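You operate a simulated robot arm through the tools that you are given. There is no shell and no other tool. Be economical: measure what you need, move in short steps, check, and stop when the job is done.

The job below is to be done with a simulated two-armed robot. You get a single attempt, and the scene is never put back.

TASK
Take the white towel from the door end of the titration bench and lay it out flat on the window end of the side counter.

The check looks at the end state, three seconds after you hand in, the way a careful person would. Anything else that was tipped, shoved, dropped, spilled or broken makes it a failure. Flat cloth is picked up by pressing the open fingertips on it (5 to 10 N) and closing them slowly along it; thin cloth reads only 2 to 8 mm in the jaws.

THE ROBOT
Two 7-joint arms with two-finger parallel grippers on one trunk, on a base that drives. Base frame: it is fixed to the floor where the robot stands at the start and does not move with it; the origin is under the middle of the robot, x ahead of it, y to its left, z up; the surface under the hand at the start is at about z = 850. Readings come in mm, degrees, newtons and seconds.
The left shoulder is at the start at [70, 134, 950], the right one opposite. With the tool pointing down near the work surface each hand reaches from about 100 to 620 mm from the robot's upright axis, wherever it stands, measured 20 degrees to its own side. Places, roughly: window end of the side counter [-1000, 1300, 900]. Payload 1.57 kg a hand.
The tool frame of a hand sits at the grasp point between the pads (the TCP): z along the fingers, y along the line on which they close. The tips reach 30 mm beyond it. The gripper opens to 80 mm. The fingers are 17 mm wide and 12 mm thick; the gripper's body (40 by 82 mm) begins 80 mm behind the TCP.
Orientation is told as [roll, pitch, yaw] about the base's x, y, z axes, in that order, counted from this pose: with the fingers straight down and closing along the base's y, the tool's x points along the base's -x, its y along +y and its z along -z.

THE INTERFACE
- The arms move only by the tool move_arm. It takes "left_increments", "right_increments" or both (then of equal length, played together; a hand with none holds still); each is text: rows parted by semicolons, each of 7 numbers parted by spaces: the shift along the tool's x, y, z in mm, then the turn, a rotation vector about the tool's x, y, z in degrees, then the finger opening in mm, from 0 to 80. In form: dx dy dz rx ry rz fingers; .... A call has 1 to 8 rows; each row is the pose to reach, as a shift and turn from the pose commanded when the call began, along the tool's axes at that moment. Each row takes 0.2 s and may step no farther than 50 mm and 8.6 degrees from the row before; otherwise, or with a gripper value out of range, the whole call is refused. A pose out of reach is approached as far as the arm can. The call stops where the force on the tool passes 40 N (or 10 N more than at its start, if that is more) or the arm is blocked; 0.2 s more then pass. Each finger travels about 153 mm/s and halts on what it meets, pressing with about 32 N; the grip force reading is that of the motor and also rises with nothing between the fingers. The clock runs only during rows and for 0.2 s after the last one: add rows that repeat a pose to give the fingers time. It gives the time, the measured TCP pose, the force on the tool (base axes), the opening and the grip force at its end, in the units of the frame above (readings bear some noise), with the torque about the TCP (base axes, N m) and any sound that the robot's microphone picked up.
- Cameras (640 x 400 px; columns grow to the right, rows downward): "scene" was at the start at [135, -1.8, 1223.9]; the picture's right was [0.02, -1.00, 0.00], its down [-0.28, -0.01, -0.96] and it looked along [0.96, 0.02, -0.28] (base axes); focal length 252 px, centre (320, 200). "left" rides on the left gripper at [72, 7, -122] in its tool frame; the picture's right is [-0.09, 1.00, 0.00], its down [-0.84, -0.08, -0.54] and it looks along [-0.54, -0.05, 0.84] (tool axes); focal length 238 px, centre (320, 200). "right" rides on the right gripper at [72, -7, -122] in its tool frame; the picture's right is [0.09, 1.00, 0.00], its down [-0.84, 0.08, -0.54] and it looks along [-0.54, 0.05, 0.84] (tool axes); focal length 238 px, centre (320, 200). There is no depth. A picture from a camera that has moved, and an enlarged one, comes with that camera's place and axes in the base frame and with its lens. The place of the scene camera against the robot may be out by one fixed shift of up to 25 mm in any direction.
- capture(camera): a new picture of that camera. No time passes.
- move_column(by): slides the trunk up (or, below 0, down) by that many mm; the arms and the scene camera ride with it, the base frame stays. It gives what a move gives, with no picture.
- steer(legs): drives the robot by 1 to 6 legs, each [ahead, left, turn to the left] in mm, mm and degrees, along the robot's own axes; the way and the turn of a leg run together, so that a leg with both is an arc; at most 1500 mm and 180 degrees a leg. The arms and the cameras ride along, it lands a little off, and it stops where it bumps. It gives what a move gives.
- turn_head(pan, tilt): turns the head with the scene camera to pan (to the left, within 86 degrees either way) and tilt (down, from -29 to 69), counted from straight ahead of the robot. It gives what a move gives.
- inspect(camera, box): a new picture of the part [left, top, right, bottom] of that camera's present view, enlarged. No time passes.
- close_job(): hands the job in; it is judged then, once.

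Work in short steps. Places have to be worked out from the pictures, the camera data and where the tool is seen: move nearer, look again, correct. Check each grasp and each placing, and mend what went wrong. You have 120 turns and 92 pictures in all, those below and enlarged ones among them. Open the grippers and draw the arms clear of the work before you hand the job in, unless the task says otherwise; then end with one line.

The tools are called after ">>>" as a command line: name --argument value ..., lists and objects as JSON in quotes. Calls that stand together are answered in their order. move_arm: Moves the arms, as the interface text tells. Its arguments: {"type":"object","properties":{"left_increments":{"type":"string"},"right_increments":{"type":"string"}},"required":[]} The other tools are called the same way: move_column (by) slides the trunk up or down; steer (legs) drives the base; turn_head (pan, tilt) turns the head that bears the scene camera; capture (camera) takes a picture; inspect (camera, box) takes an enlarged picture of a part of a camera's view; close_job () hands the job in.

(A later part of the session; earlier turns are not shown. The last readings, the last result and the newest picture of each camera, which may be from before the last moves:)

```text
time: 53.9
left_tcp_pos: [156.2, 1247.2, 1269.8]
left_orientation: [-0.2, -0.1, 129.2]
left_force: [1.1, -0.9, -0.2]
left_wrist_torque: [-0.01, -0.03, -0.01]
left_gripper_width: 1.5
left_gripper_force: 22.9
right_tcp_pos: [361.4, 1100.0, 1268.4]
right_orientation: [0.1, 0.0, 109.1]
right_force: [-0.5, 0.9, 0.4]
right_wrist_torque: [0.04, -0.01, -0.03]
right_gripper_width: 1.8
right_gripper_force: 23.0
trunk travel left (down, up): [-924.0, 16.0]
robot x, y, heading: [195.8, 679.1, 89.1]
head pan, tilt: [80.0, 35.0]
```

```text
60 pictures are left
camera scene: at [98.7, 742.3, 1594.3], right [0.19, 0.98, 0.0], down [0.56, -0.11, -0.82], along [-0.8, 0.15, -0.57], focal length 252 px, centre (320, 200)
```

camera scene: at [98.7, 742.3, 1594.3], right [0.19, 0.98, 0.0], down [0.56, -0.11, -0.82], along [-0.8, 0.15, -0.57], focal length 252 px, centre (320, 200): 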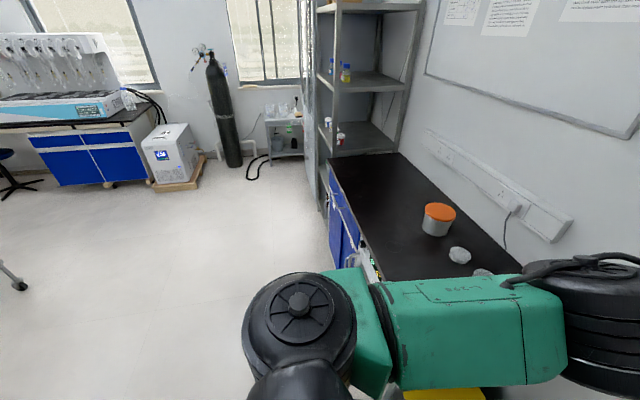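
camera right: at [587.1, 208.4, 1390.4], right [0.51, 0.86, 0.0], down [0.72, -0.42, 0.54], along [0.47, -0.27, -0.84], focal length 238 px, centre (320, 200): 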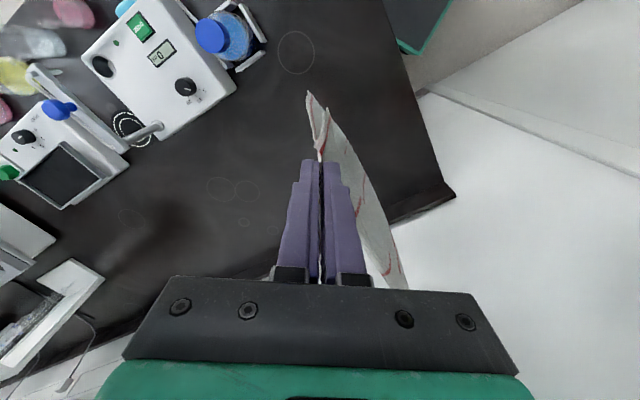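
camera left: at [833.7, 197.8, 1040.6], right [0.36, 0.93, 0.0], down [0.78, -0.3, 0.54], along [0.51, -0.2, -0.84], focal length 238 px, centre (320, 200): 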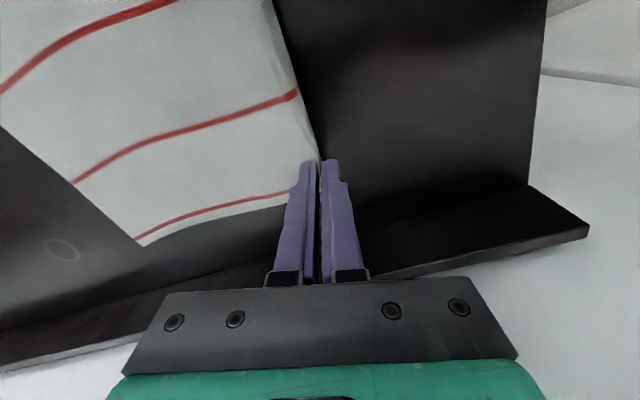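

The counter's window end reaches x≈−1270, where a shelf rack stands. Its front is at y≈1045 and its back at ≈1480, and the pot at (−557, 1343) must be avoided. To reach deep onto the counter, I'll square the towel to the robot here in the open: left hand to the left, right hand forward, with a partial wrist turn.

>>> move_arm --left_increments "-8 18 0 0 0 -4 0;-16 36 0 0 0 -8 0;-24 54 0 0 0 -12 0;-31 71 0 0 0 -16 0;-38 88 0 0 0 -20 0;-38 88 0 0 0 -20 0" --right_increments "-26 0 0 0 0 -4 0;-52 0 0 0 0 -8 0;-78 0 0 0 0 -12 0;-104 1 0 0 0 -16 0;-129 1 0 0 0 -20 0;-129 1 0 0 0 -20 0"

>>> turn_head --pan 0 --tilt 45

>>> capture --camera "scene"

```text
time: 55.3
left_tcp_pos: [59.3, 1218.2, 1269.6]
left_orientation: [-0.3, 0.0, 149.1]
left_force: [13.2, -5.6, 1.0]
left_wrist_torque: [-0.19, -0.44, -0.02]
left_gripper_width: 1.9
left_gripper_force: 23.8
right_tcp_pos: [308.4, 1119.0, 1287.4]
right_orientation: [0.0, -0.2, 129.1]
right_force: [-14.3, 5.9, -0.9]
right_wrist_torque: [0.22, 0.44, -0.05]
right_gripper_width: 1.6
right_gripper_force: 23.5
right hand out of reach, approached as far as the arm can: row 3, 4, 5, 6
trunk travel left (down, up): [-924.0, 16.0]
robot x, y, heading: [191.8, 679.8, 89.3]
head pan, tilt: [80.0, 35.0]
```

```text
time: 56.8
left_tcp_pos: [62.7, 1219.3, 1269.2]
left_orientation: [-0.2, 0.0, 149.1]
left_force: [13.5, -5.3, 0.6]
left_wrist_torque: [-0.18, -0.48, 0.02]
left_gripper_width: 1.9
left_gripper_force: 23.6
right_tcp_pos: [310.7, 1120.4, 1286.9]
right_orientation: [0.0, -0.1, 128.9]
right_force: [-13.7, 5.4, -1.7]
right_wrist_torque: [0.19, 0.44, -0.06]
right_gripper_width: 1.9
right_gripper_force: 22.9
trunk travel left (down, up): [-924.0, 16.0]
robot x, y, heading: [193.1, 680.2, 89.1]
head pan, tilt: [0.0, 45.0]
```

```text
59 pictures are left
camera scene: at [186.5, 807.3, 1579.4], right [1.0, -0.01, 0.0], down [-0.01, -0.71, -0.71], along [0.01, 0.71, -0.71], focal length 252 px, centre (320, 200)
```

scene: 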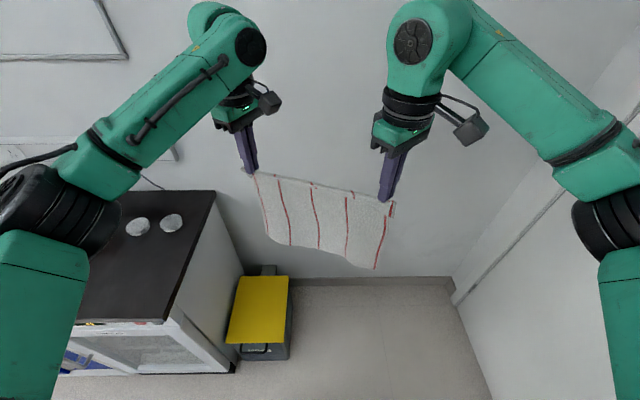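

The right wrist turn limits its reach and the cloth is now taut (13 N). I turn the right hand back by 20° and bring it forward level with the left one, which slackens the cloth.

>>> move_arm --right_increments "-12 -9 4 0 0 4 0;-24 -18 8 0 0 8 0;-36 -28 12 0 0 12 0;-48 -37 15 0 0 16 0;-60 -46 17 0 0 20 0;-73 -56 17 0 0 20 0;-73 -56 17 0 0 20 0"

>>> capture --camera "scene"

```text
time: 58.4
left_tcp_pos: [62.9, 1219.2, 1269.7]
left_orientation: [-0.1, 0.0, 149.3]
left_force: [-0.4, -0.7, 0.3]
left_wrist_torque: [0.0, 0.0, -0.01]
left_gripper_width: 1.6
left_gripper_force: 23.4
right_tcp_pos: [307.7, 1213.1, 1266.7]
right_orientation: [0.0, -0.1, 109.1]
right_force: [0.6, -0.2, -0.5]
right_wrist_torque: [-0.01, 0.0, 0.01]
right_gripper_width: 1.7
right_gripper_force: 23.5
trunk travel left (down, up): [-924.0, 16.0]
robot x, y, heading: [195.7, 678.5, 89.2]
head pan, tilt: [0.0, 45.0]
```

```text
58 pictures are left
camera scene: at [186.2, 806.9, 1579.4], right [1.0, -0.01, 0.0], down [-0.01, -0.71, -0.71], along [0.01, 0.71, -0.71], focal length 252 px, centre (320, 200)
```

scene: 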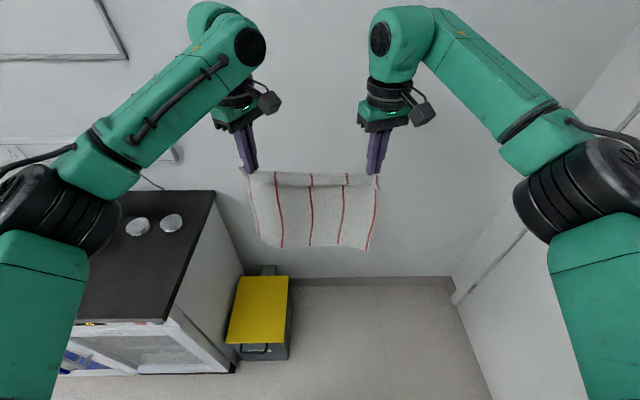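

Level now and slack. I widen slightly and test how far forward the hands can go (+50 mm).

>>> move_arm --left_increments "-11 -13 0 0 0 0 0;-22 -26 0 0 0 0 0;-33 -38 0 0 0 0 0;-33 -38 0 0 0 0 0" --right_increments "-18 -6 0 0 0 0 0;-36 -12 0 0 0 0 0;-54 -19 0 0 0 0 0;-54 -19 0 0 0 0 0"

>>> capture --camera "scene"

```text
time: 59.4
left_tcp_pos: [54.0, 1270.5, 1271.1]
left_orientation: [-0.2, -0.1, 149.2]
left_force: [2.2, -0.7, -0.7]
left_wrist_torque: [-0.01, -0.06, 0.0]
left_gripper_width: 1.8
left_gripper_force: 23.5
right_tcp_pos: [306.4, 1211.8, 1266.4]
right_orientation: [0.0, 0.0, 109.1]
right_force: [-2.0, 1.1, -0.6]
right_wrist_torque: [-0.01, 0.12, 0.02]
right_gripper_width: 1.5
right_gripper_force: 23.3
right hand out of reach, approached as far as the arm can: row 1, 2, 3, 4
trunk travel left (down, up): [-924.0, 16.0]
robot x, y, heading: [190.1, 683.2, 89.5]
head pan, tilt: [0.0, 45.0]
```

```text
57 pictures are left
camera scene: at [185.9, 806.8, 1579.5], right [1.0, -0.01, 0.0], down [-0.01, -0.71, -0.71], along [0.01, 0.71, -0.71], focal length 252 px, centre (320, 200)
```

scene: 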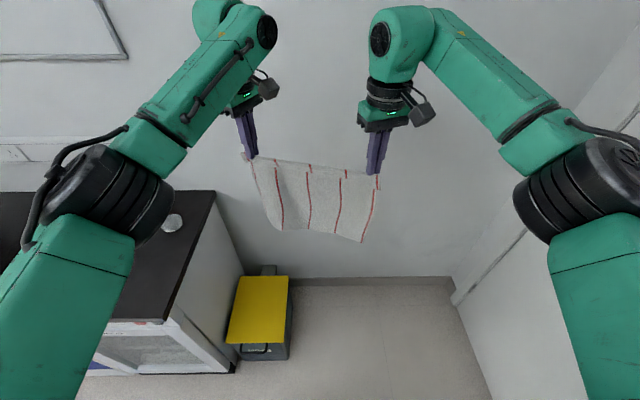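

The left hand reaches further and the right doesn't. I turn the right wrist back 15° more and push it forward to match.

>>> move_arm --right_increments "0 0 0 0 0 5 0;-6 -2 0 0 0 10 0;-20 -7 0 0 0 15 0;-36 -12 0 0 0 15 0;-54 -19 0 0 0 15 0;-54 -19 0 0 0 15 0"

>>> capture --camera "scene"

```text
time: 60.8
left_tcp_pos: [54.8, 1269.2, 1271.1]
left_orientation: [-0.2, -0.1, 149.2]
left_force: [0.3, 0.1, 0.8]
left_wrist_torque: [-0.04, -0.02, 0.02]
left_gripper_width: 1.7
left_gripper_force: 23.7
right_tcp_pos: [308.2, 1256.9, 1266.0]
right_orientation: [0.0, -0.2, 93.9]
right_force: [-1.3, -0.2, -0.1]
right_wrist_torque: [-0.02, 0.05, -0.01]
right_gripper_width: 1.3
right_gripper_force: 23.4
right hand out of reach, approached as far as the arm can: row 5, 6
trunk travel left (down, up): [-924.0, 16.0]
robot x, y, heading: [191.9, 676.8, 89.4]
head pan, tilt: [0.0, 45.0]
```

```text
56 pictures are left
camera scene: at [187.0, 806.9, 1579.5], right [1.0, -0.01, 0.0], down [-0.01, -0.71, -0.71], along [0.01, 0.71, -0.71], focal length 252 px, centre (320, 200)
```

scene: 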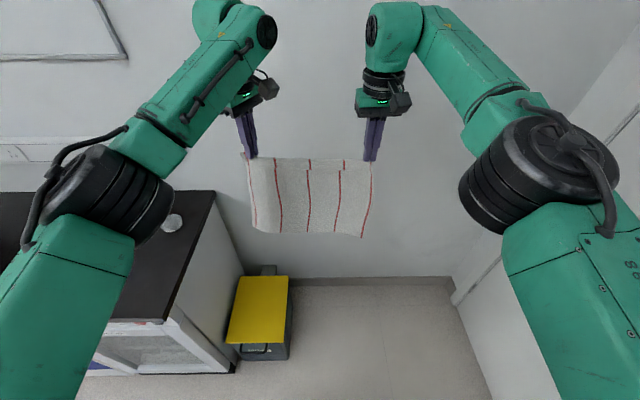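

Towel now squared and held at ~585 mm ahead. I back off and drive along the counter toward the window end, staying clear of the rack for now.

>>> steer --legs '[[-250, 0, 0], [0, 1110, 0]]'

>>> turn_head --pan 45 --tilt 30

>>> capture --camera "scene"

>>> turn_head --pan 0 --tilt 45

>>> capture --camera "scene"

```text
time: 62.6
left_tcp_pos: [-34.3, 1097.5, 1268.6]
left_orientation: [0.0, -0.1, 155.9]
left_force: [-0.2, 1.4, 0.3]
left_wrist_torque: [0.0, -0.01, 0.0]
left_gripper_width: 1.8
left_gripper_force: 23.9
right_tcp_pos: [219.2, 1114.8, 1263.8]
right_orientation: [0.0, -0.1, 100.8]
right_force: [-0.3, 0.7, 0.2]
right_wrist_torque: [-0.01, -0.01, 0.0]
right_gripper_width: 1.6
right_gripper_force: 23.3
trunk travel left (down, up): [-924.0, 16.0]
robot x, y, heading: [171.6, 528.7, 96.0]
head pan, tilt: [0.0, 45.0]
stopped in leg 1: the robot was blocked; the commanded pose is now the measured one
```

```text
time: 63.7
left_tcp_pos: [-34.3, 1093.7, 1272.1]
left_orientation: [-0.1, -0.1, 156.0]
left_force: [0.2, 0.0, 0.1]
left_wrist_torque: [0.02, -0.02, -0.01]
left_gripper_width: 1.7
left_gripper_force: 23.4
right_tcp_pos: [218.6, 1110.9, 1266.7]
right_orientation: [0.1, -0.2, 100.9]
right_force: [0.3, -0.4, 1.5]
right_wrist_torque: [-0.02, 0.01, 0.02]
right_gripper_width: 1.5
right_gripper_force: 23.4
trunk travel left (down, up): [-924.0, 16.0]
robot x, y, heading: [171.7, 524.9, 95.8]
head pan, tilt: [45.0, 30.0]
```

```text
55 pictures are left
camera scene: at [90.6, 626.9, 1602.2], right [0.63, 0.78, 0.0], down [0.39, -0.31, -0.87], along [-0.67, 0.55, -0.5], focal length 252 px, centre (320, 200)
```

scene: 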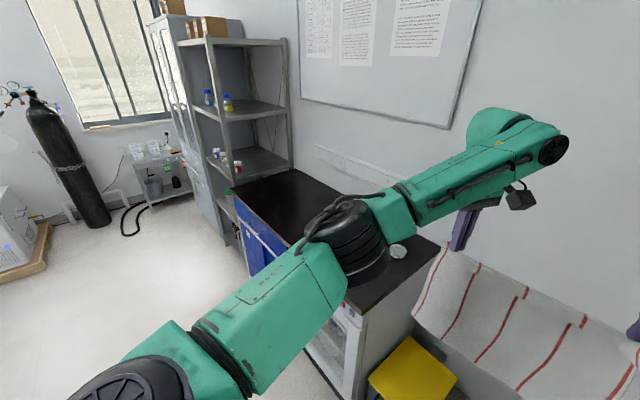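

```text
time: 64.8
left_tcp_pos: [-33.5, 1094.9, 1269.6]
left_orientation: [-0.2, -0.1, 156.0]
left_force: [0.0, -0.4, 0.2]
left_wrist_torque: [-0.01, -0.02, 0.03]
left_gripper_width: 1.7
left_gripper_force: 23.0
right_tcp_pos: [219.4, 1111.0, 1265.4]
right_orientation: [-0.1, 0.0, 101.0]
right_force: [-0.8, 0.1, 0.5]
right_wrist_torque: [0.0, -0.01, 0.0]
right_gripper_width: 1.6
right_gripper_force: 23.5
trunk travel left (down, up): [-924.0, 16.0]
robot x, y, heading: [172.5, 527.0, 95.9]
head pan, tilt: [0.0, 45.0]
```

```text
54 pictures are left
camera scene: at [150.7, 652.0, 1579.5], right [0.99, 0.11, 0.0], down [0.08, -0.7, -0.71], along [-0.07, 0.7, -0.71], focal length 252 px, centre (320, 200)
```

scene: 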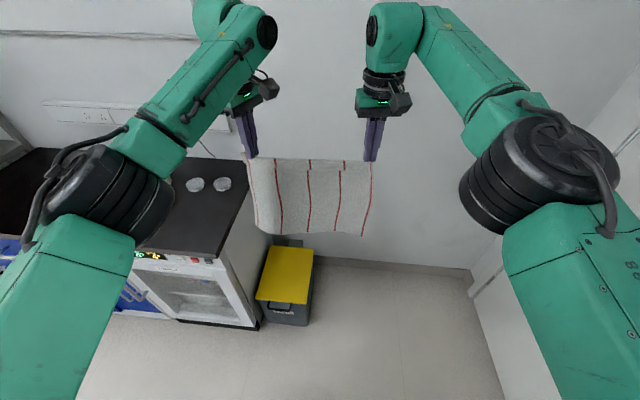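

The base's rear grazed the bench corner and stopped (turned to 96°). I go sideways away first, straighten, then continue to the window end at y≈450.

>>> steer --legs '[[45, 300, 0], [0, 0, -6.5], [-80, 790, 0]]'

>>> turn_head --pan 40 --tilt 35

>>> capture --camera "scene"

>>> turn_head --pan 0 --tilt 45

>>> capture --camera "scene"

```text
time: 71.3
left_tcp_pos: [-1051.9, 1055.9, 1269.8]
left_orientation: [-0.1, -0.1, 149.6]
left_force: [0.6, -0.5, 0.0]
left_wrist_torque: [0.04, 0.01, 0.0]
left_gripper_width: 1.7
left_gripper_force: 23.3
right_tcp_pos: [-800.1, 1046.1, 1266.0]
right_orientation: [0.1, 0.0, 94.4]
right_force: [-0.9, 0.6, 0.0]
right_wrist_torque: [0.0, 0.02, 0.01]
right_gripper_width: 1.5
right_gripper_force: 24.2
trunk travel left (down, up): [-924.0, 16.0]
robot x, y, heading: [-912.2, 467.7, 89.7]
head pan, tilt: [0.0, 45.0]
```

```text
time: 72.3
left_tcp_pos: [-1053.6, 1056.6, 1270.6]
left_orientation: [-0.2, 0.0, 149.5]
left_force: [0.8, -0.1, -0.5]
left_wrist_torque: [0.02, -0.04, -0.01]
left_gripper_width: 1.5
left_gripper_force: 23.7
right_tcp_pos: [-800.6, 1046.0, 1265.5]
right_orientation: [0.1, -0.2, 94.4]
right_force: [-0.9, 0.1, -0.2]
right_wrist_torque: [0.0, -0.01, 0.03]
right_gripper_width: 1.6
right_gripper_force: 23.2
trunk travel left (down, up): [-924.0, 16.0]
robot x, y, heading: [-908.2, 467.8, 89.5]
head pan, tilt: [40.0, 35.0]
```

```text
53 pictures are left
camera scene: at [-976.1, 581.3, 1594.2], right [0.77, 0.64, 0.0], down [0.37, -0.44, -0.82], along [-0.52, 0.63, -0.57], focal length 252 px, centre (320, 200)
```

scene: 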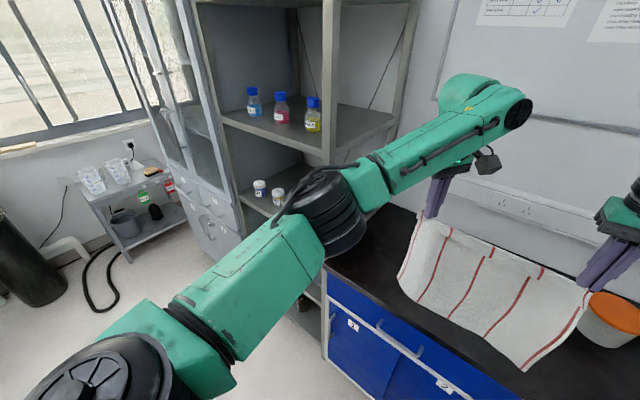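

```text
time: 73.4
left_tcp_pos: [-1054.4, 1055.5, 1271.0]
left_orientation: [-0.2, 0.1, 149.6]
left_force: [0.5, 0.3, 0.1]
left_wrist_torque: [0.02, -0.01, 0.05]
left_gripper_width: 1.7
left_gripper_force: 23.4
right_tcp_pos: [-801.8, 1045.0, 1265.5]
right_orientation: [0.0, -0.2, 94.4]
right_force: [-0.2, -0.2, 0.2]
right_wrist_torque: [0.0, 0.01, 0.06]
right_gripper_width: 1.6
right_gripper_force: 23.2
trunk travel left (down, up): [-924.0, 16.0]
robot x, y, heading: [-908.2, 466.5, 89.7]
head pan, tilt: [0.0, 45.0]
```

```text
52 pictures are left
camera scene: at [-919.7, 594.6, 1579.5], right [1.0, -0.01, 0.0], down [0.0, -0.71, -0.71], along [0.0, 0.71, -0.71], focal length 252 px, centre (320, 200)
```

scene: 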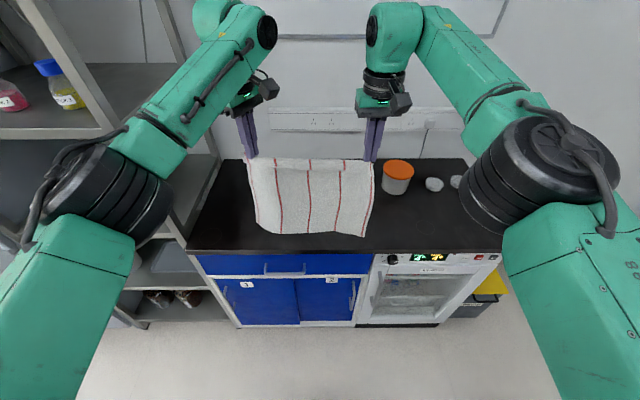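

Elbow triangulates to about 190 mm left and 280 mm ahead of the robot, so it clears the rack (x≈−1330). I shift 35 mm left and drive in to y≈760, with the pot well to the right of the towel.

>>> steer --legs '[[0, 35, 0], [290, 0, 0]]'

>>> capture --camera "scene"

>>> capture --camera "right"

```text
time: 75.9
left_tcp_pos: [-1085.4, 1342.5, 1273.4]
left_orientation: [-0.3, -0.1, 149.4]
left_force: [-0.2, 0.1, 1.0]
left_wrist_torque: [0.04, -0.01, 0.02]
left_gripper_width: 1.6
left_gripper_force: 23.7
right_tcp_pos: [-834.2, 1331.2, 1268.5]
right_orientation: [0.0, -0.4, 94.3]
right_force: [-0.9, 0.6, -0.6]
right_wrist_torque: [-0.01, 0.02, 0.04]
right_gripper_width: 2.0
right_gripper_force: 23.3
trunk travel left (down, up): [-924.0, 16.0]
robot x, y, heading: [-947.9, 756.7, 89.6]
head pan, tilt: [0.0, 45.0]
```

```text
51 pictures are left
camera scene: at [-952.9, 879.7, 1579.8], right [1.0, -0.01, 0.0], down [-0.01, -0.71, -0.71], along [0.01, 0.71, -0.71], focal length 252 px, centre (320, 200)
```

scene: 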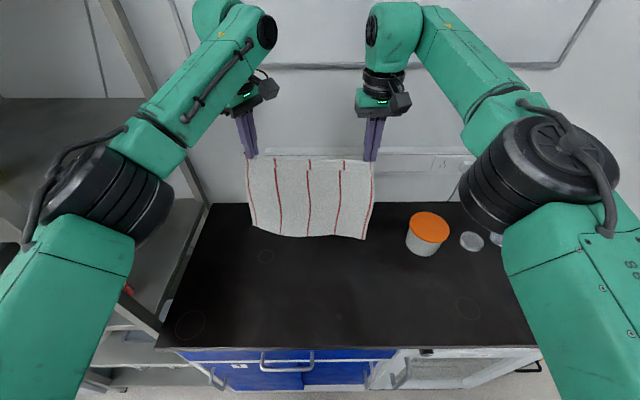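

```text
50 pictures are left
camera right: at [-821.9, 1258.2, 1388.0], right [-0.99, -0.17, 0.0], down [-0.14, 0.83, 0.55], along [-0.09, 0.54, -0.84], focal length 238 px, centre (320, 200)
```

right: 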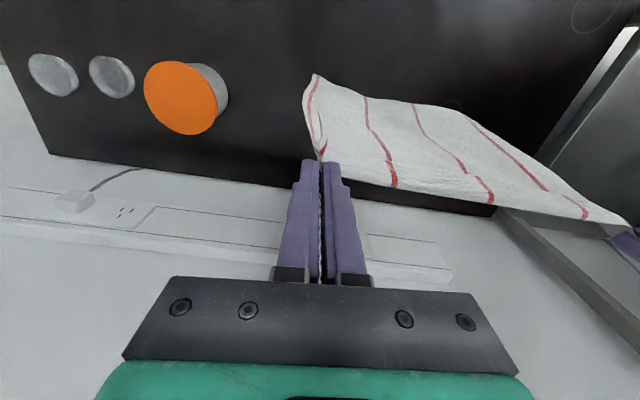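

Positioned: the counter spans y≈1045–1520, pot well clear. I lower the trunk until the cloth's bottom is about to touch.

>>> move_column --by -80

>>> capture --camera "scene"

```text
time: 77.0
left_tcp_pos: [-1085.5, 1344.8, 1191.1]
left_orientation: [-0.2, -0.1, 149.5]
left_force: [0.2, -0.8, -0.8]
left_wrist_torque: [0.03, -0.01, 0.0]
left_gripper_width: 1.8
left_gripper_force: 23.6
right_tcp_pos: [-833.3, 1333.6, 1185.4]
right_orientation: [0.0, -0.2, 94.3]
right_force: [-1.5, 0.4, 0.4]
right_wrist_torque: [0.01, -0.05, 0.01]
right_gripper_width: 1.6
right_gripper_force: 23.6
trunk travel left (down, up): [-844.0, 96.0]
robot x, y, heading: [-945.5, 751.9, 89.3]
head pan, tilt: [0.0, 45.0]
```

```text
49 pictures are left
camera scene: at [-952.4, 882.5, 1499.5], right [1.0, -0.01, 0.0], down [-0.01, -0.71, -0.71], along [0.01, 0.71, -0.71], focal length 252 px, centre (320, 200)
```

scene: 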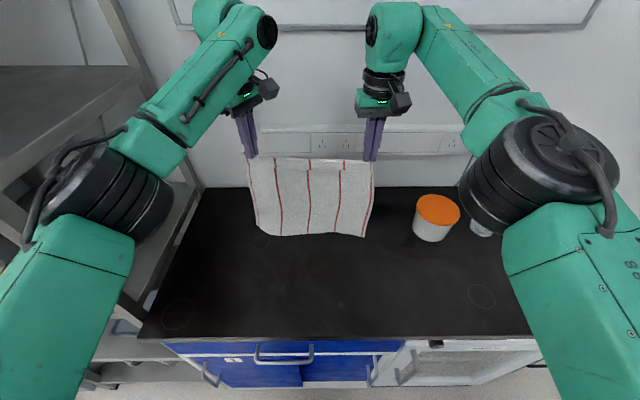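

The bottom edge is about at the counter. Now I lay it far to near, alternating small trunk drops with small backward moves.

>>> move_column --by -40

>>> steer --legs '[[-35, 0, 0]]'

>>> move_column --by -40

>>> steer --legs '[[-40, 0, 0]]'

>>> capture --camera "scene"

```text
time: 77.9
left_tcp_pos: [-1086.7, 1343.8, 1151.6]
left_orientation: [-0.2, 0.0, 149.4]
left_force: [-0.1, -0.4, -0.8]
left_wrist_torque: [0.0, -0.04, -0.02]
left_gripper_width: 1.7
left_gripper_force: 24.1
right_tcp_pos: [-833.3, 1333.2, 1146.4]
right_orientation: [0.0, -0.1, 94.4]
right_force: [0.2, 0.2, 0.6]
right_wrist_torque: [-0.02, 0.03, 0.02]
right_gripper_width: 1.6
right_gripper_force: 23.3
trunk travel left (down, up): [-804.0, 136.0]
robot x, y, heading: [-943.4, 753.6, 89.4]
head pan, tilt: [0.0, 45.0]
```

```text
time: 78.7
left_tcp_pos: [-1086.7, 1317.9, 1148.5]
left_orientation: [0.1, 0.2, 149.4]
left_force: [-0.2, 1.3, -1.7]
left_wrist_torque: [-0.1, -0.01, -0.02]
left_gripper_width: 1.6
left_gripper_force: 23.4
right_tcp_pos: [-832.9, 1306.1, 1141.7]
right_orientation: [0.1, 0.3, 94.4]
right_force: [-0.2, 1.8, -0.4]
right_wrist_torque: [-0.05, 0.0, 0.05]
right_gripper_width: 1.7
right_gripper_force: 23.3
trunk travel left (down, up): [-804.0, 136.0]
robot x, y, heading: [-943.6, 722.5, 89.3]
head pan, tilt: [0.0, 45.0]
```

```text
time: 79.6
left_tcp_pos: [-1086.7, 1309.7, 1111.3]
left_orientation: [-0.2, -0.1, 149.4]
left_force: [-0.1, -0.6, -0.4]
left_wrist_torque: [0.03, -0.01, 0.01]
left_gripper_width: 1.6
left_gripper_force: 23.6
right_tcp_pos: [-833.2, 1298.3, 1106.2]
right_orientation: [-0.1, -0.1, 94.2]
right_force: [-0.8, -0.2, 0.2]
right_wrist_torque: [0.01, -0.01, 0.02]
right_gripper_width: 1.6
right_gripper_force: 23.5
trunk travel left (down, up): [-764.0, 176.0]
robot x, y, heading: [-944.5, 723.0, 89.6]
head pan, tilt: [0.0, 45.0]
```

```text
time: 80.4
left_tcp_pos: [-1085.7, 1277.9, 1106.5]
left_orientation: [0.2, 0.3, 149.4]
left_force: [1.6, 0.4, -1.2]
left_wrist_torque: [-0.05, 0.02, -0.03]
left_gripper_width: 1.6
left_gripper_force: 23.2
right_tcp_pos: [-833.8, 1266.0, 1102.7]
right_orientation: [0.1, 0.3, 94.1]
right_force: [0.2, 0.8, -0.9]
right_wrist_torque: [-0.04, 0.01, 0.04]
right_gripper_width: 1.6
right_gripper_force: 23.8
trunk travel left (down, up): [-764.0, 176.0]
robot x, y, heading: [-944.4, 683.1, 89.8]
head pan, tilt: [0.0, 45.0]
```

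```text
48 pictures are left
camera scene: at [-953.1, 817.5, 1418.5], right [1.0, -0.01, 0.0], down [-0.01, -0.71, -0.7], along [0.01, 0.7, -0.71], focal length 252 px, centre (320, 200)
```

scene: 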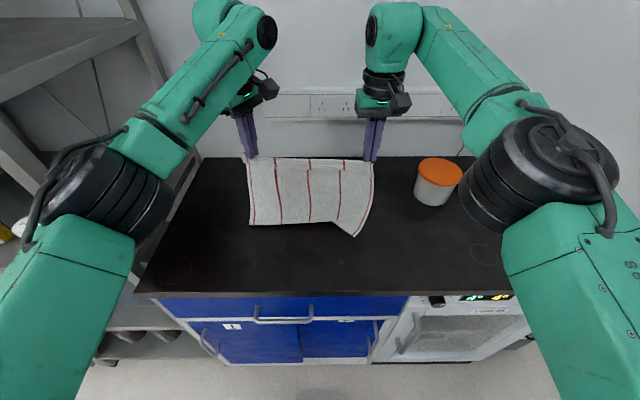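

The bottom has begun touching; I zoom in to see how it lies.

>>> inspect --camera "scene" --box '[220, 140, 400, 252]'

>>> capture --camera "right"

>>> capture --camera "left"

```text
3.56 times, centred on (310, 196) of scene
camera zoom: at [-953.1, 817.5, 1418.5], right [1.0, -0.01, 0.0], down [-0.01, -0.71, -0.7], along [0.01, 0.7, -0.71], focal length 897 px, centre (356, 214)
```

zoom: 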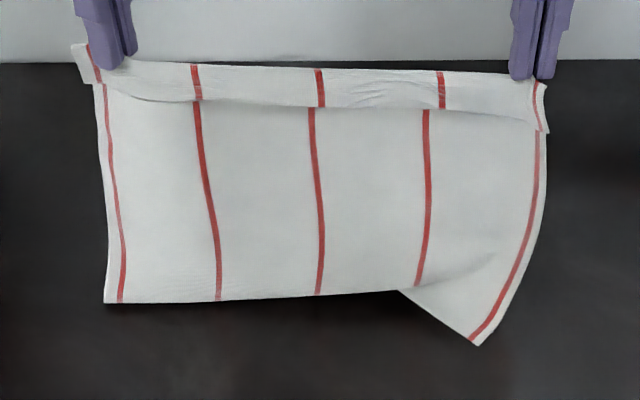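

```text
46 pictures are left
camera right: at [-822.1, 1194.5, 1222.9], right [-0.99, -0.17, 0.0], down [-0.14, 0.83, 0.54], along [-0.09, 0.53, -0.84], focal length 238 px, centre (320, 200)
```

right: 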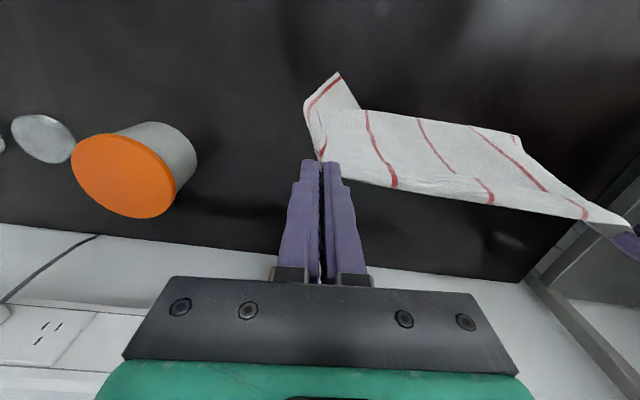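

```text
45 pictures are left
camera left: at [-1029.0, 1236.3, 1227.5], right [-0.59, -0.81, 0.0], down [-0.68, 0.49, 0.54], along [-0.44, 0.31, -0.84], focal length 238 px, centre (320, 200)
```

left: 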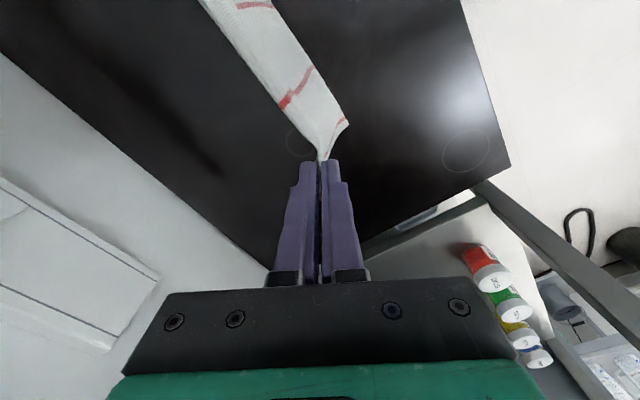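

The right bottom corner curled toward me. I'll lift clear, go forward again and re-lay it with a simultaneous down-and-back arm motion, so the bottom trails away from me.

>>> move_column --by 105

>>> steer --legs '[[85, 0, 0]]'

>>> capture --camera "scene"

```text
time: 81.8
left_tcp_pos: [-1087.3, 1271.1, 1215.3]
left_orientation: [-0.1, 0.0, 149.3]
left_force: [1.9, -0.9, 0.0]
left_wrist_torque: [0.05, 0.01, 0.0]
left_gripper_width: 1.8
left_gripper_force: 24.2
right_tcp_pos: [-833.5, 1259.5, 1209.6]
right_orientation: [-0.1, -0.1, 94.2]
right_force: [0.1, -0.1, -0.2]
right_wrist_torque: [0.0, 0.03, -0.04]
right_gripper_width: 1.6
right_gripper_force: 23.5
trunk travel left (down, up): [-869.0, 71.0]
robot x, y, heading: [-947.0, 686.0, 89.5]
head pan, tilt: [0.0, 45.0]
```

```text
time: 82.9
left_tcp_pos: [-1086.7, 1348.2, 1219.6]
left_orientation: [-0.5, -0.2, 149.3]
left_force: [0.3, -0.4, 0.4]
left_wrist_torque: [0.06, -0.03, 0.0]
left_gripper_width: 1.6
left_gripper_force: 23.1
right_tcp_pos: [-833.5, 1336.7, 1215.2]
right_orientation: [0.0, -0.6, 94.3]
right_force: [0.0, -0.6, -0.6]
right_wrist_torque: [0.02, 0.0, 0.0]
right_gripper_width: 1.5
right_gripper_force: 23.6
trunk travel left (down, up): [-869.0, 71.0]
robot x, y, heading: [-942.1, 764.4, 89.9]
head pan, tilt: [0.0, 45.0]
```

```text
44 pictures are left
camera scene: at [-952.6, 884.1, 1525.3], right [1.0, -0.01, 0.0], down [-0.01, -0.7, -0.71], along [0.01, 0.71, -0.7], focal length 252 px, centre (320, 200)
```

scene: 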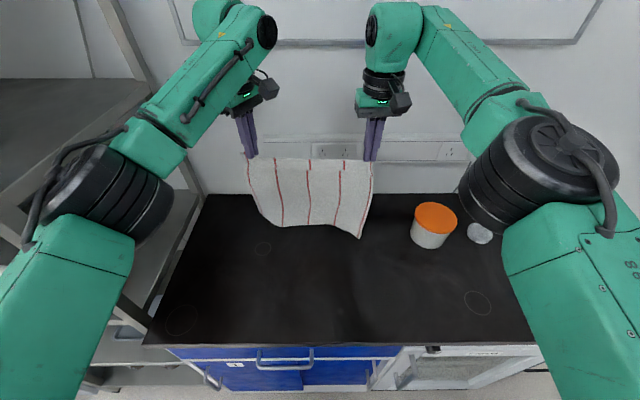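

The cloth is hanging free again. Now the combined down-and-back motion.

>>> move_arm --left_increments "0 0 0 0 0 0 0;0 0 10 0 0 0 0;9 15 25 0 0 0 0;19 32 40 0 0 0 0;29 49 56 0 0 0 0;39 66 73 0 0 0 0;49 83 90 0 0 0 0;59 100 108 0 0 0 0" --right_increments "0 0 0 0 0 0 0;0 0 10 0 0 0 0;17 1 25 0 0 0 0;37 3 40 0 0 0 0;57 4 56 0 0 0 0;77 6 73 0 0 0 0;97 7 90 0 0 0 0;117 9 108 0 0 0 0"

>>> inspect --camera "scene" --box '[200, 130, 440, 280]'

```text
time: 84.7
left_tcp_pos: [-1086.7, 1239.1, 1106.2]
left_orientation: [-0.3, -0.1, 149.5]
left_force: [0.1, 1.1, -0.6]
left_wrist_torque: [0.01, -0.02, 0.02]
left_gripper_width: 1.7
left_gripper_force: 23.4
right_tcp_pos: [-833.3, 1226.2, 1101.0]
right_orientation: [0.0, -0.2, 94.3]
right_force: [0.2, -0.5, 0.0]
right_wrist_torque: [0.01, 0.0, 0.01]
right_gripper_width: 1.5
right_gripper_force: 23.0
trunk travel left (down, up): [-869.0, 71.0]
robot x, y, heading: [-945.2, 764.8, 89.5]
head pan, tilt: [0.0, 45.0]
```

```text
2.67 times, centred on (320, 205) of scene
camera zoom: at [-952.5, 891.1, 1524.7], right [1.0, -0.01, 0.0], down [-0.01, -0.71, -0.71], along [0.01, 0.71, -0.71], focal length 673 px, centre (320, 187)
```

zoom: 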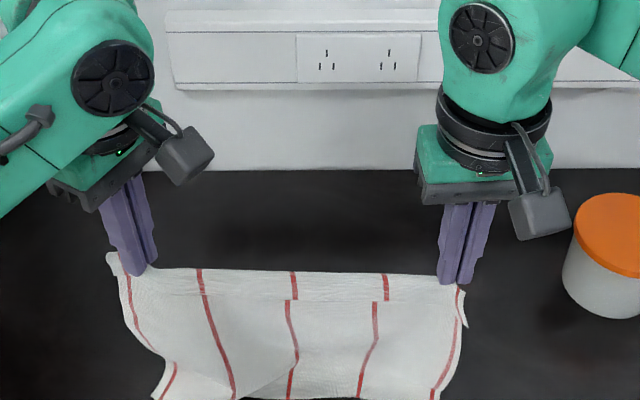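

>>> inspect --camera "scene" --box '[200, 180, 440, 330]'

>>> capture --camera "right"

```text
2.67 times, centred on (320, 255) of scene
camera zoom: at [-952.5, 891.1, 1524.7], right [1.0, -0.01, 0.0], down [-0.01, -0.71, -0.71], along [0.01, 0.71, -0.71], focal length 673 px, centre (320, 53)
```

zoom: 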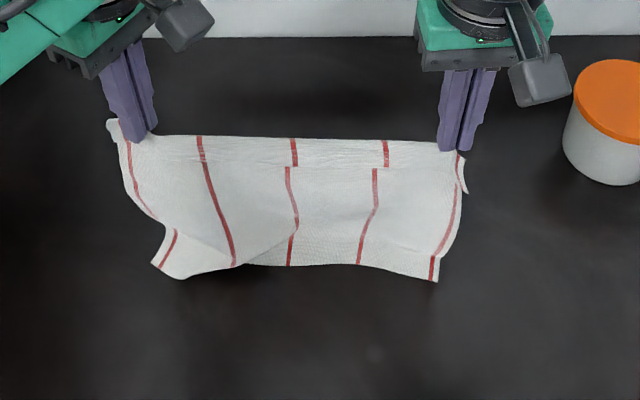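

```text
41 pictures are left
camera right: at [-822.0, 1153.0, 1222.8], right [-0.99, -0.17, 0.0], down [-0.14, 0.83, 0.55], along [-0.09, 0.54, -0.84], focal length 238 px, centre (320, 200)
```

right: 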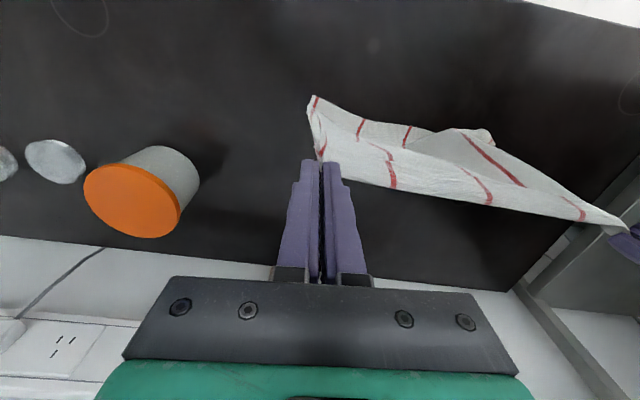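

The bottom buckles when lowered onto the counter this way. Better plan: draw it taut over the counter's front edge – start in front of the counter, cloth bottom hanging below the top, then drive forward while lowering, so the cloth trails straight. First I lift and back off.

>>> move_arm --left_increments "0 0 -30 0 0 0 0;-10 -16 -60 0 0 0 0;-20 -33 -90 0 0 0 0;-30 -50 -108 0 0 0 0;-40 -66 -108 0 0 0 0;-50 -83 -108 0 0 0 0;-59 -100 -108 0 0 0 0;-59 -100 -108 0 0 0 0" --right_increments "0 0 -30 0 0 0 0;-19 -2 -60 0 0 0 0;-39 -3 -90 0 0 0 0;-59 -5 -108 0 0 0 0;-78 -6 -108 0 0 0 0;-97 -7 -108 0 0 0 0;-117 -9 -108 0 0 0 0;-117 -9 -108 0 0 0 0"

>>> steer --legs '[[-390, 0, 0]]'

>>> capture --camera "scene"

```text
time: 86.5
left_tcp_pos: [-1086.2, 1354.9, 1217.7]
left_orientation: [-0.2, 0.0, 149.4]
left_force: [-0.4, -0.1, 0.1]
left_wrist_torque: [-0.01, -0.02, 0.0]
left_gripper_width: 1.7
left_gripper_force: 23.6
right_tcp_pos: [-833.2, 1343.5, 1213.0]
right_orientation: [0.0, -0.1, 94.4]
right_force: [-1.2, 0.6, -0.2]
right_wrist_torque: [0.03, 0.02, 0.02]
right_gripper_width: 1.6
right_gripper_force: 23.2
trunk travel left (down, up): [-869.0, 71.0]
robot x, y, heading: [-945.3, 765.7, 89.5]
head pan, tilt: [0.0, 45.0]
```

```text
time: 89.0
left_tcp_pos: [-1083.4, 965.5, 1214.7]
left_orientation: [-0.1, 0.0, 148.8]
left_force: [0.8, 0.5, -0.4]
left_wrist_torque: [-0.03, -0.01, 0.0]
left_gripper_width: 2.1
left_gripper_force: 23.2
right_tcp_pos: [-831.1, 949.9, 1210.2]
right_orientation: [0.0, -0.1, 93.5]
right_force: [-0.7, -0.5, -0.1]
right_wrist_torque: [-0.04, 0.0, 0.02]
right_gripper_width: 1.5
right_gripper_force: 23.2
trunk travel left (down, up): [-869.0, 71.0]
robot x, y, heading: [-947.1, 368.7, 88.8]
head pan, tilt: [0.0, 45.0]
```

```text
40 pictures are left
camera scene: at [-956.6, 500.4, 1524.2], right [1.0, -0.02, 0.0], down [-0.01, -0.71, -0.71], along [0.01, 0.71, -0.71], focal length 252 px, centre (320, 200)
```

scene: 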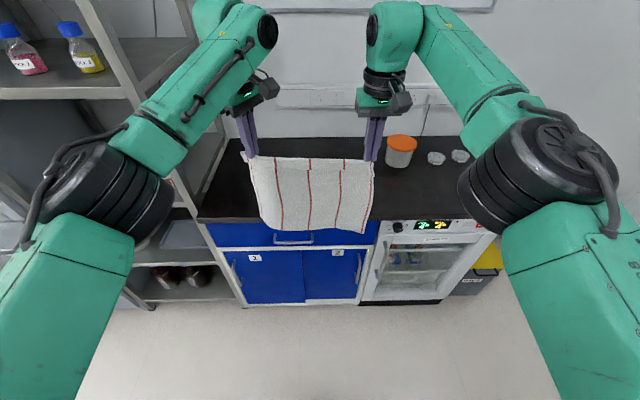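

Cloth hangs straight again. I square the left hand, lower so the cloth's bottom hangs ~45 mm below the counter top, and drive the hands in over the edge.

>>> move_arm --left_increments "3 5 0 0 0 0 0;6 11 0 0 0 0 0;6 11 0 0 0 0 0"

>>> move_column --by -85

>>> steer --legs '[[195, 0, 0.7]]'

>>> capture --camera "scene"

```text
time: 89.8
left_tcp_pos: [-1085.0, 948.0, 1217.5]
left_orientation: [-0.1, 0.0, 148.8]
left_force: [0.3, -0.9, 0.8]
left_wrist_torque: [-0.01, 0.05, 0.02]
left_gripper_width: 1.8
left_gripper_force: 23.7
right_tcp_pos: [-831.5, 946.7, 1211.6]
right_orientation: [0.0, -0.2, 93.5]
right_force: [-0.4, 0.1, 0.9]
right_wrist_torque: [0.04, -0.02, -0.02]
right_gripper_width: 1.6
right_gripper_force: 23.7
trunk travel left (down, up): [-869.0, 71.0]
robot x, y, heading: [-952.7, 371.6, 88.7]
head pan, tilt: [0.0, 45.0]
```

```text
time: 91.0
left_tcp_pos: [-1084.9, 948.8, 1132.2]
left_orientation: [-0.3, 0.0, 148.8]
left_force: [0.4, -1.5, -1.1]
left_wrist_torque: [0.05, -0.04, -0.01]
left_gripper_width: 1.8
left_gripper_force: 23.3
right_tcp_pos: [-831.0, 947.3, 1127.6]
right_orientation: [-0.1, -0.2, 93.6]
right_force: [-0.9, 0.0, 1.4]
right_wrist_torque: [0.01, 0.0, 0.01]
right_gripper_width: 1.8
right_gripper_force: 23.1
trunk travel left (down, up): [-784.0, 156.0]
robot x, y, heading: [-951.4, 368.1, 88.8]
head pan, tilt: [0.0, 45.0]
```

```text
time: 92.5
left_tcp_pos: [-1088.3, 1132.5, 1134.3]
left_orientation: [-0.3, -0.1, 149.4]
left_force: [0.4, -0.6, -0.4]
left_wrist_torque: [-0.01, -0.02, 0.04]
left_gripper_width: 1.7
left_gripper_force: 23.5
right_tcp_pos: [-834.8, 1133.6, 1128.8]
right_orientation: [0.0, -0.2, 94.2]
right_force: [-0.5, -0.3, 0.1]
right_wrist_torque: [0.04, 0.04, 0.0]
right_gripper_width: 1.5
right_gripper_force: 23.1
trunk travel left (down, up): [-784.0, 156.0]
robot x, y, heading: [-946.5, 560.7, 89.3]
head pan, tilt: [0.0, 45.0]
```

```text
39 pictures are left
camera scene: at [-955.0, 682.9, 1439.8], right [1.0, -0.01, 0.0], down [-0.01, -0.71, -0.71], along [0.01, 0.71, -0.71], focal length 252 px, centre (320, 200)
```

scene: 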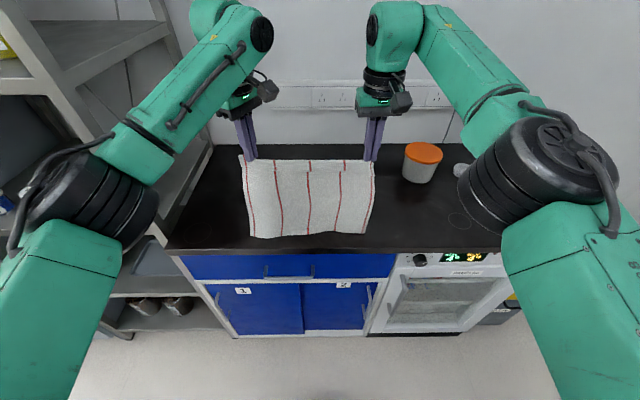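

>>> inspect --camera "scene" --box '[200, 140, 440, 290]'

```text
2.67 times, centred on (320, 215) of scene
camera zoom: at [-955.0, 682.9, 1439.8], right [1.0, -0.01, 0.0], down [-0.01, -0.71, -0.71], along [0.01, 0.71, -0.71], focal length 673 px, centre (320, 160)
```

zoom: 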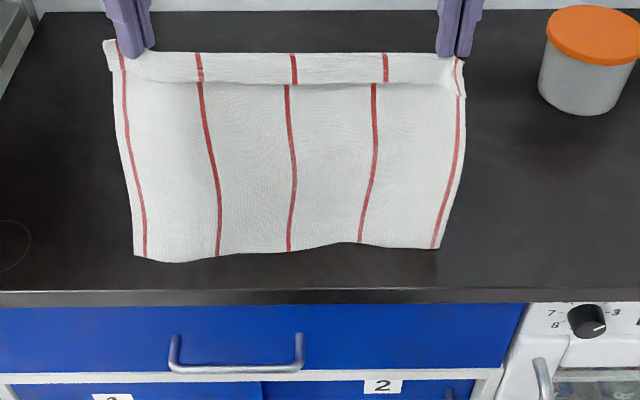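

Hanging straight with the bottom edge resting at y≈1095, just inside the counter edge. I advance and lower in alternation, keeping it taut.

>>> steer --legs '[[60, 0, 0]]'

>>> move_column --by -35

>>> steer --legs '[[60, 0, 0]]'

>>> inspect --camera "scene" --box '[180, 120, 460, 295]'

```text
time: 93.5
left_tcp_pos: [-1086.1, 1191.0, 1135.4]
left_orientation: [-0.5, -0.2, 149.3]
left_force: [0.9, -0.1, -0.2]
left_wrist_torque: [0.02, -0.01, 0.01]
left_gripper_width: 1.5
left_gripper_force: 23.0
right_tcp_pos: [-832.4, 1191.0, 1129.6]
right_orientation: [0.0, -0.4, 94.1]
right_force: [-0.2, -0.8, 0.6]
right_wrist_torque: [0.09, 0.01, 0.04]
right_gripper_width: 1.9
right_gripper_force: 23.3
trunk travel left (down, up): [-784.0, 156.0]
robot x, y, heading: [-949.1, 619.6, 89.4]
head pan, tilt: [0.0, 45.0]
```

```text
time: 94.3
left_tcp_pos: [-1085.7, 1195.2, 1096.4]
left_orientation: [-0.1, 0.0, 149.3]
left_force: [0.6, -0.7, -1.0]
left_wrist_torque: [-0.02, 0.01, -0.03]
left_gripper_width: 2.0
left_gripper_force: 23.9
right_tcp_pos: [-834.0, 1197.3, 1090.9]
right_orientation: [0.0, -0.1, 94.1]
right_force: [-0.8, -0.4, -0.1]
right_wrist_torque: [0.02, 0.02, 0.01]
right_gripper_width: 1.5
right_gripper_force: 23.0
trunk travel left (down, up): [-749.0, 191.0]
robot x, y, heading: [-947.1, 618.9, 89.3]
head pan, tilt: [0.0, 45.0]
```

```text
time: 95.2
left_tcp_pos: [-1085.0, 1252.3, 1099.6]
left_orientation: [-0.4, -0.2, 149.2]
left_force: [0.8, 0.2, 0.6]
left_wrist_torque: [0.06, 0.0, 0.04]
left_gripper_width: 1.6
left_gripper_force: 23.6
right_tcp_pos: [-832.0, 1252.1, 1095.5]
right_orientation: [0.0, -0.4, 94.0]
right_force: [-0.1, -1.1, 0.3]
right_wrist_torque: [0.05, -0.02, -0.04]
right_gripper_width: 1.7
right_gripper_force: 23.6
trunk travel left (down, up): [-749.0, 191.0]
robot x, y, heading: [-941.0, 680.0, 89.2]
head pan, tilt: [0.0, 45.0]
```

```text
2.29 times, centred on (320, 208) of scene
camera zoom: at [-953.4, 799.9, 1405.2], right [1.0, -0.01, 0.0], down [-0.01, -0.7, -0.71], along [0.01, 0.71, -0.7], focal length 577 px, centre (320, 183)
```

zoom: 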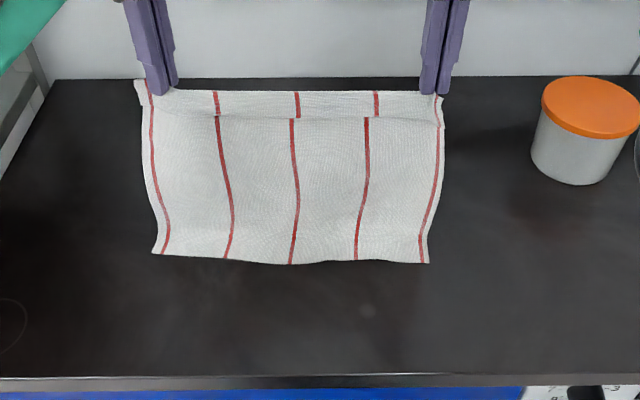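

>>> capture --camera "right"

>>> capture --camera "left"

```text
36 pictures are left
camera right: at [-820.6, 1178.3, 1215.6], right [-0.99, -0.16, 0.0], down [-0.14, 0.82, 0.55], along [-0.09, 0.54, -0.84], focal length 238 px, centre (320, 200)
```

right: 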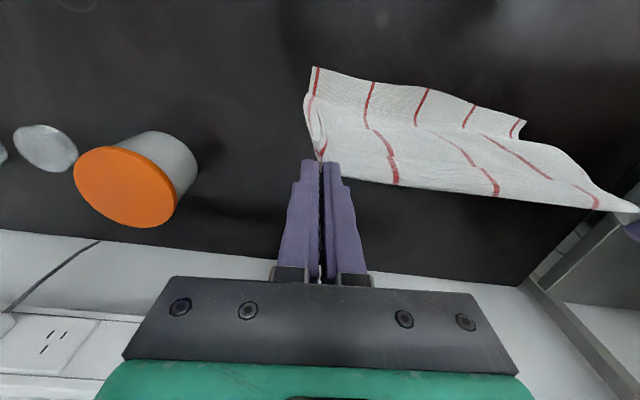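

```text
35 pictures are left
camera left: at [-1027.4, 1208.7, 1220.8], right [-0.59, -0.81, -0.01], down [-0.68, 0.49, 0.55], along [-0.44, 0.33, -0.84], focal length 238 px, centre (320, 200)
```

left: 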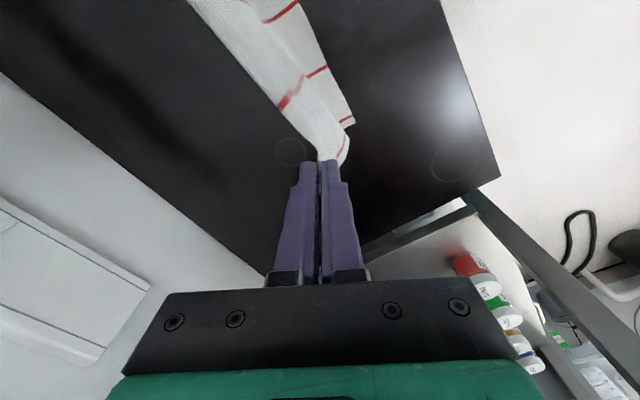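

The side view shows the cloth dropping straight down and its bottom ~50 mm lying toward me: correct direction, but I advanced too early (the bottom is at y≈1200, so there isn't enough reach to finish). I lift, back out, and come in lower so more cloth trails over the front edge.

>>> move_column --by 90

>>> steer --legs '[[-300, 0, 0]]'

>>> move_column --by -105

>>> capture --camera "scene"

```text
time: 96.5
left_tcp_pos: [-1085.0, 1255.6, 1187.9]
left_orientation: [-0.1, 0.0, 149.1]
left_force: [0.6, -0.3, -0.1]
left_wrist_torque: [-0.02, 0.02, 0.01]
left_gripper_width: 1.6
left_gripper_force: 23.2
right_tcp_pos: [-832.6, 1256.7, 1182.7]
right_orientation: [0.0, -0.3, 94.1]
right_force: [-0.2, 0.2, -0.2]
right_wrist_torque: [0.01, -0.01, 0.0]
right_gripper_width: 1.7
right_gripper_force: 23.6
trunk travel left (down, up): [-839.0, 101.0]
robot x, y, heading: [-943.1, 675.6, 89.5]
head pan, tilt: [0.0, 45.0]
```

```text
time: 98.5
left_tcp_pos: [-1090.0, 960.5, 1185.5]
left_orientation: [-0.2, 0.0, 149.4]
left_force: [0.6, 0.1, 0.5]
left_wrist_torque: [0.04, 0.0, 0.02]
left_gripper_width: 1.6
left_gripper_force: 23.7
right_tcp_pos: [-837.8, 961.8, 1181.8]
right_orientation: [0.0, -0.2, 94.1]
right_force: [-1.0, 1.0, -0.8]
right_wrist_torque: [0.02, 0.02, 0.03]
right_gripper_width: 1.8
right_gripper_force: 23.3
trunk travel left (down, up): [-839.0, 101.0]
robot x, y, heading: [-949.6, 380.3, 89.6]
head pan, tilt: [0.0, 45.0]
```

```text
time: 99.9
left_tcp_pos: [-1089.2, 958.4, 1082.5]
left_orientation: [-0.2, 0.0, 149.4]
left_force: [0.3, 0.3, 0.0]
left_wrist_torque: [0.01, -0.02, 0.01]
left_gripper_width: 1.6
left_gripper_force: 23.2
right_tcp_pos: [-837.0, 959.1, 1076.8]
right_orientation: [-0.1, -0.3, 94.1]
right_force: [-0.6, -0.1, -0.3]
right_wrist_torque: [0.01, -0.03, 0.03]
right_gripper_width: 1.7
right_gripper_force: 23.3
trunk travel left (down, up): [-734.0, 206.0]
robot x, y, heading: [-946.8, 384.5, 89.8]
head pan, tilt: [0.0, 45.0]
```

```text
34 pictures are left
camera scene: at [-957.0, 508.2, 1389.5], right [1.0, -0.01, 0.0], down [-0.01, -0.71, -0.71], along [0.01, 0.71, -0.71], focal length 252 px, centre (320, 200)
```

scene: 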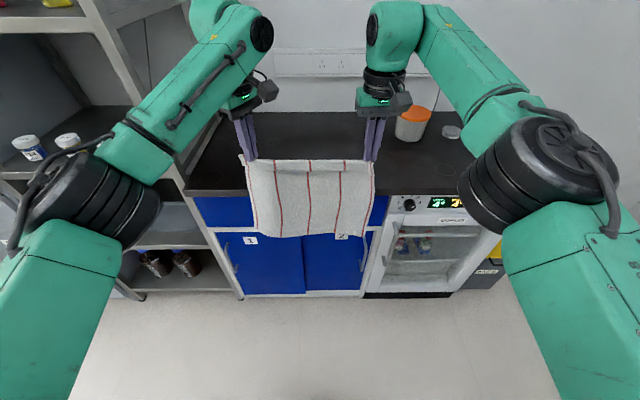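

Now bottom hangs ~80 mm below the counter top. I drive in 180 mm and look.

>>> steer --legs '[[180, 0, 0]]'

>>> inspect --camera "scene" --box '[180, 120, 460, 295]'

```text
time: 101.4
left_tcp_pos: [-1089.5, 1141.5, 1084.7]
left_orientation: [-0.2, -0.1, 149.6]
left_force: [0.2, 0.3, 0.1]
left_wrist_torque: [0.02, -0.04, 0.02]
left_gripper_width: 1.9
left_gripper_force: 23.6
right_tcp_pos: [-836.5, 1143.0, 1078.1]
right_orientation: [0.0, -0.3, 94.3]
right_force: [-0.2, -0.3, 0.6]
right_wrist_torque: [0.04, 0.01, 0.03]
right_gripper_width: 1.6
right_gripper_force: 23.6
trunk travel left (down, up): [-734.0, 206.0]
robot x, y, heading: [-948.2, 568.7, 89.4]
head pan, tilt: [0.0, 45.0]
```

```text
2.29 times, centred on (320, 208) of scene
camera zoom: at [-955.5, 691.4, 1389.7], right [1.0, -0.01, 0.0], down [-0.01, -0.71, -0.71], along [0.01, 0.71, -0.71], focal length 577 px, centre (320, 183)
```

zoom: 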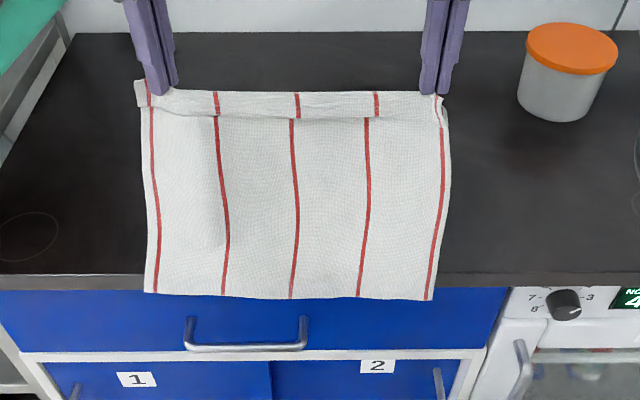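

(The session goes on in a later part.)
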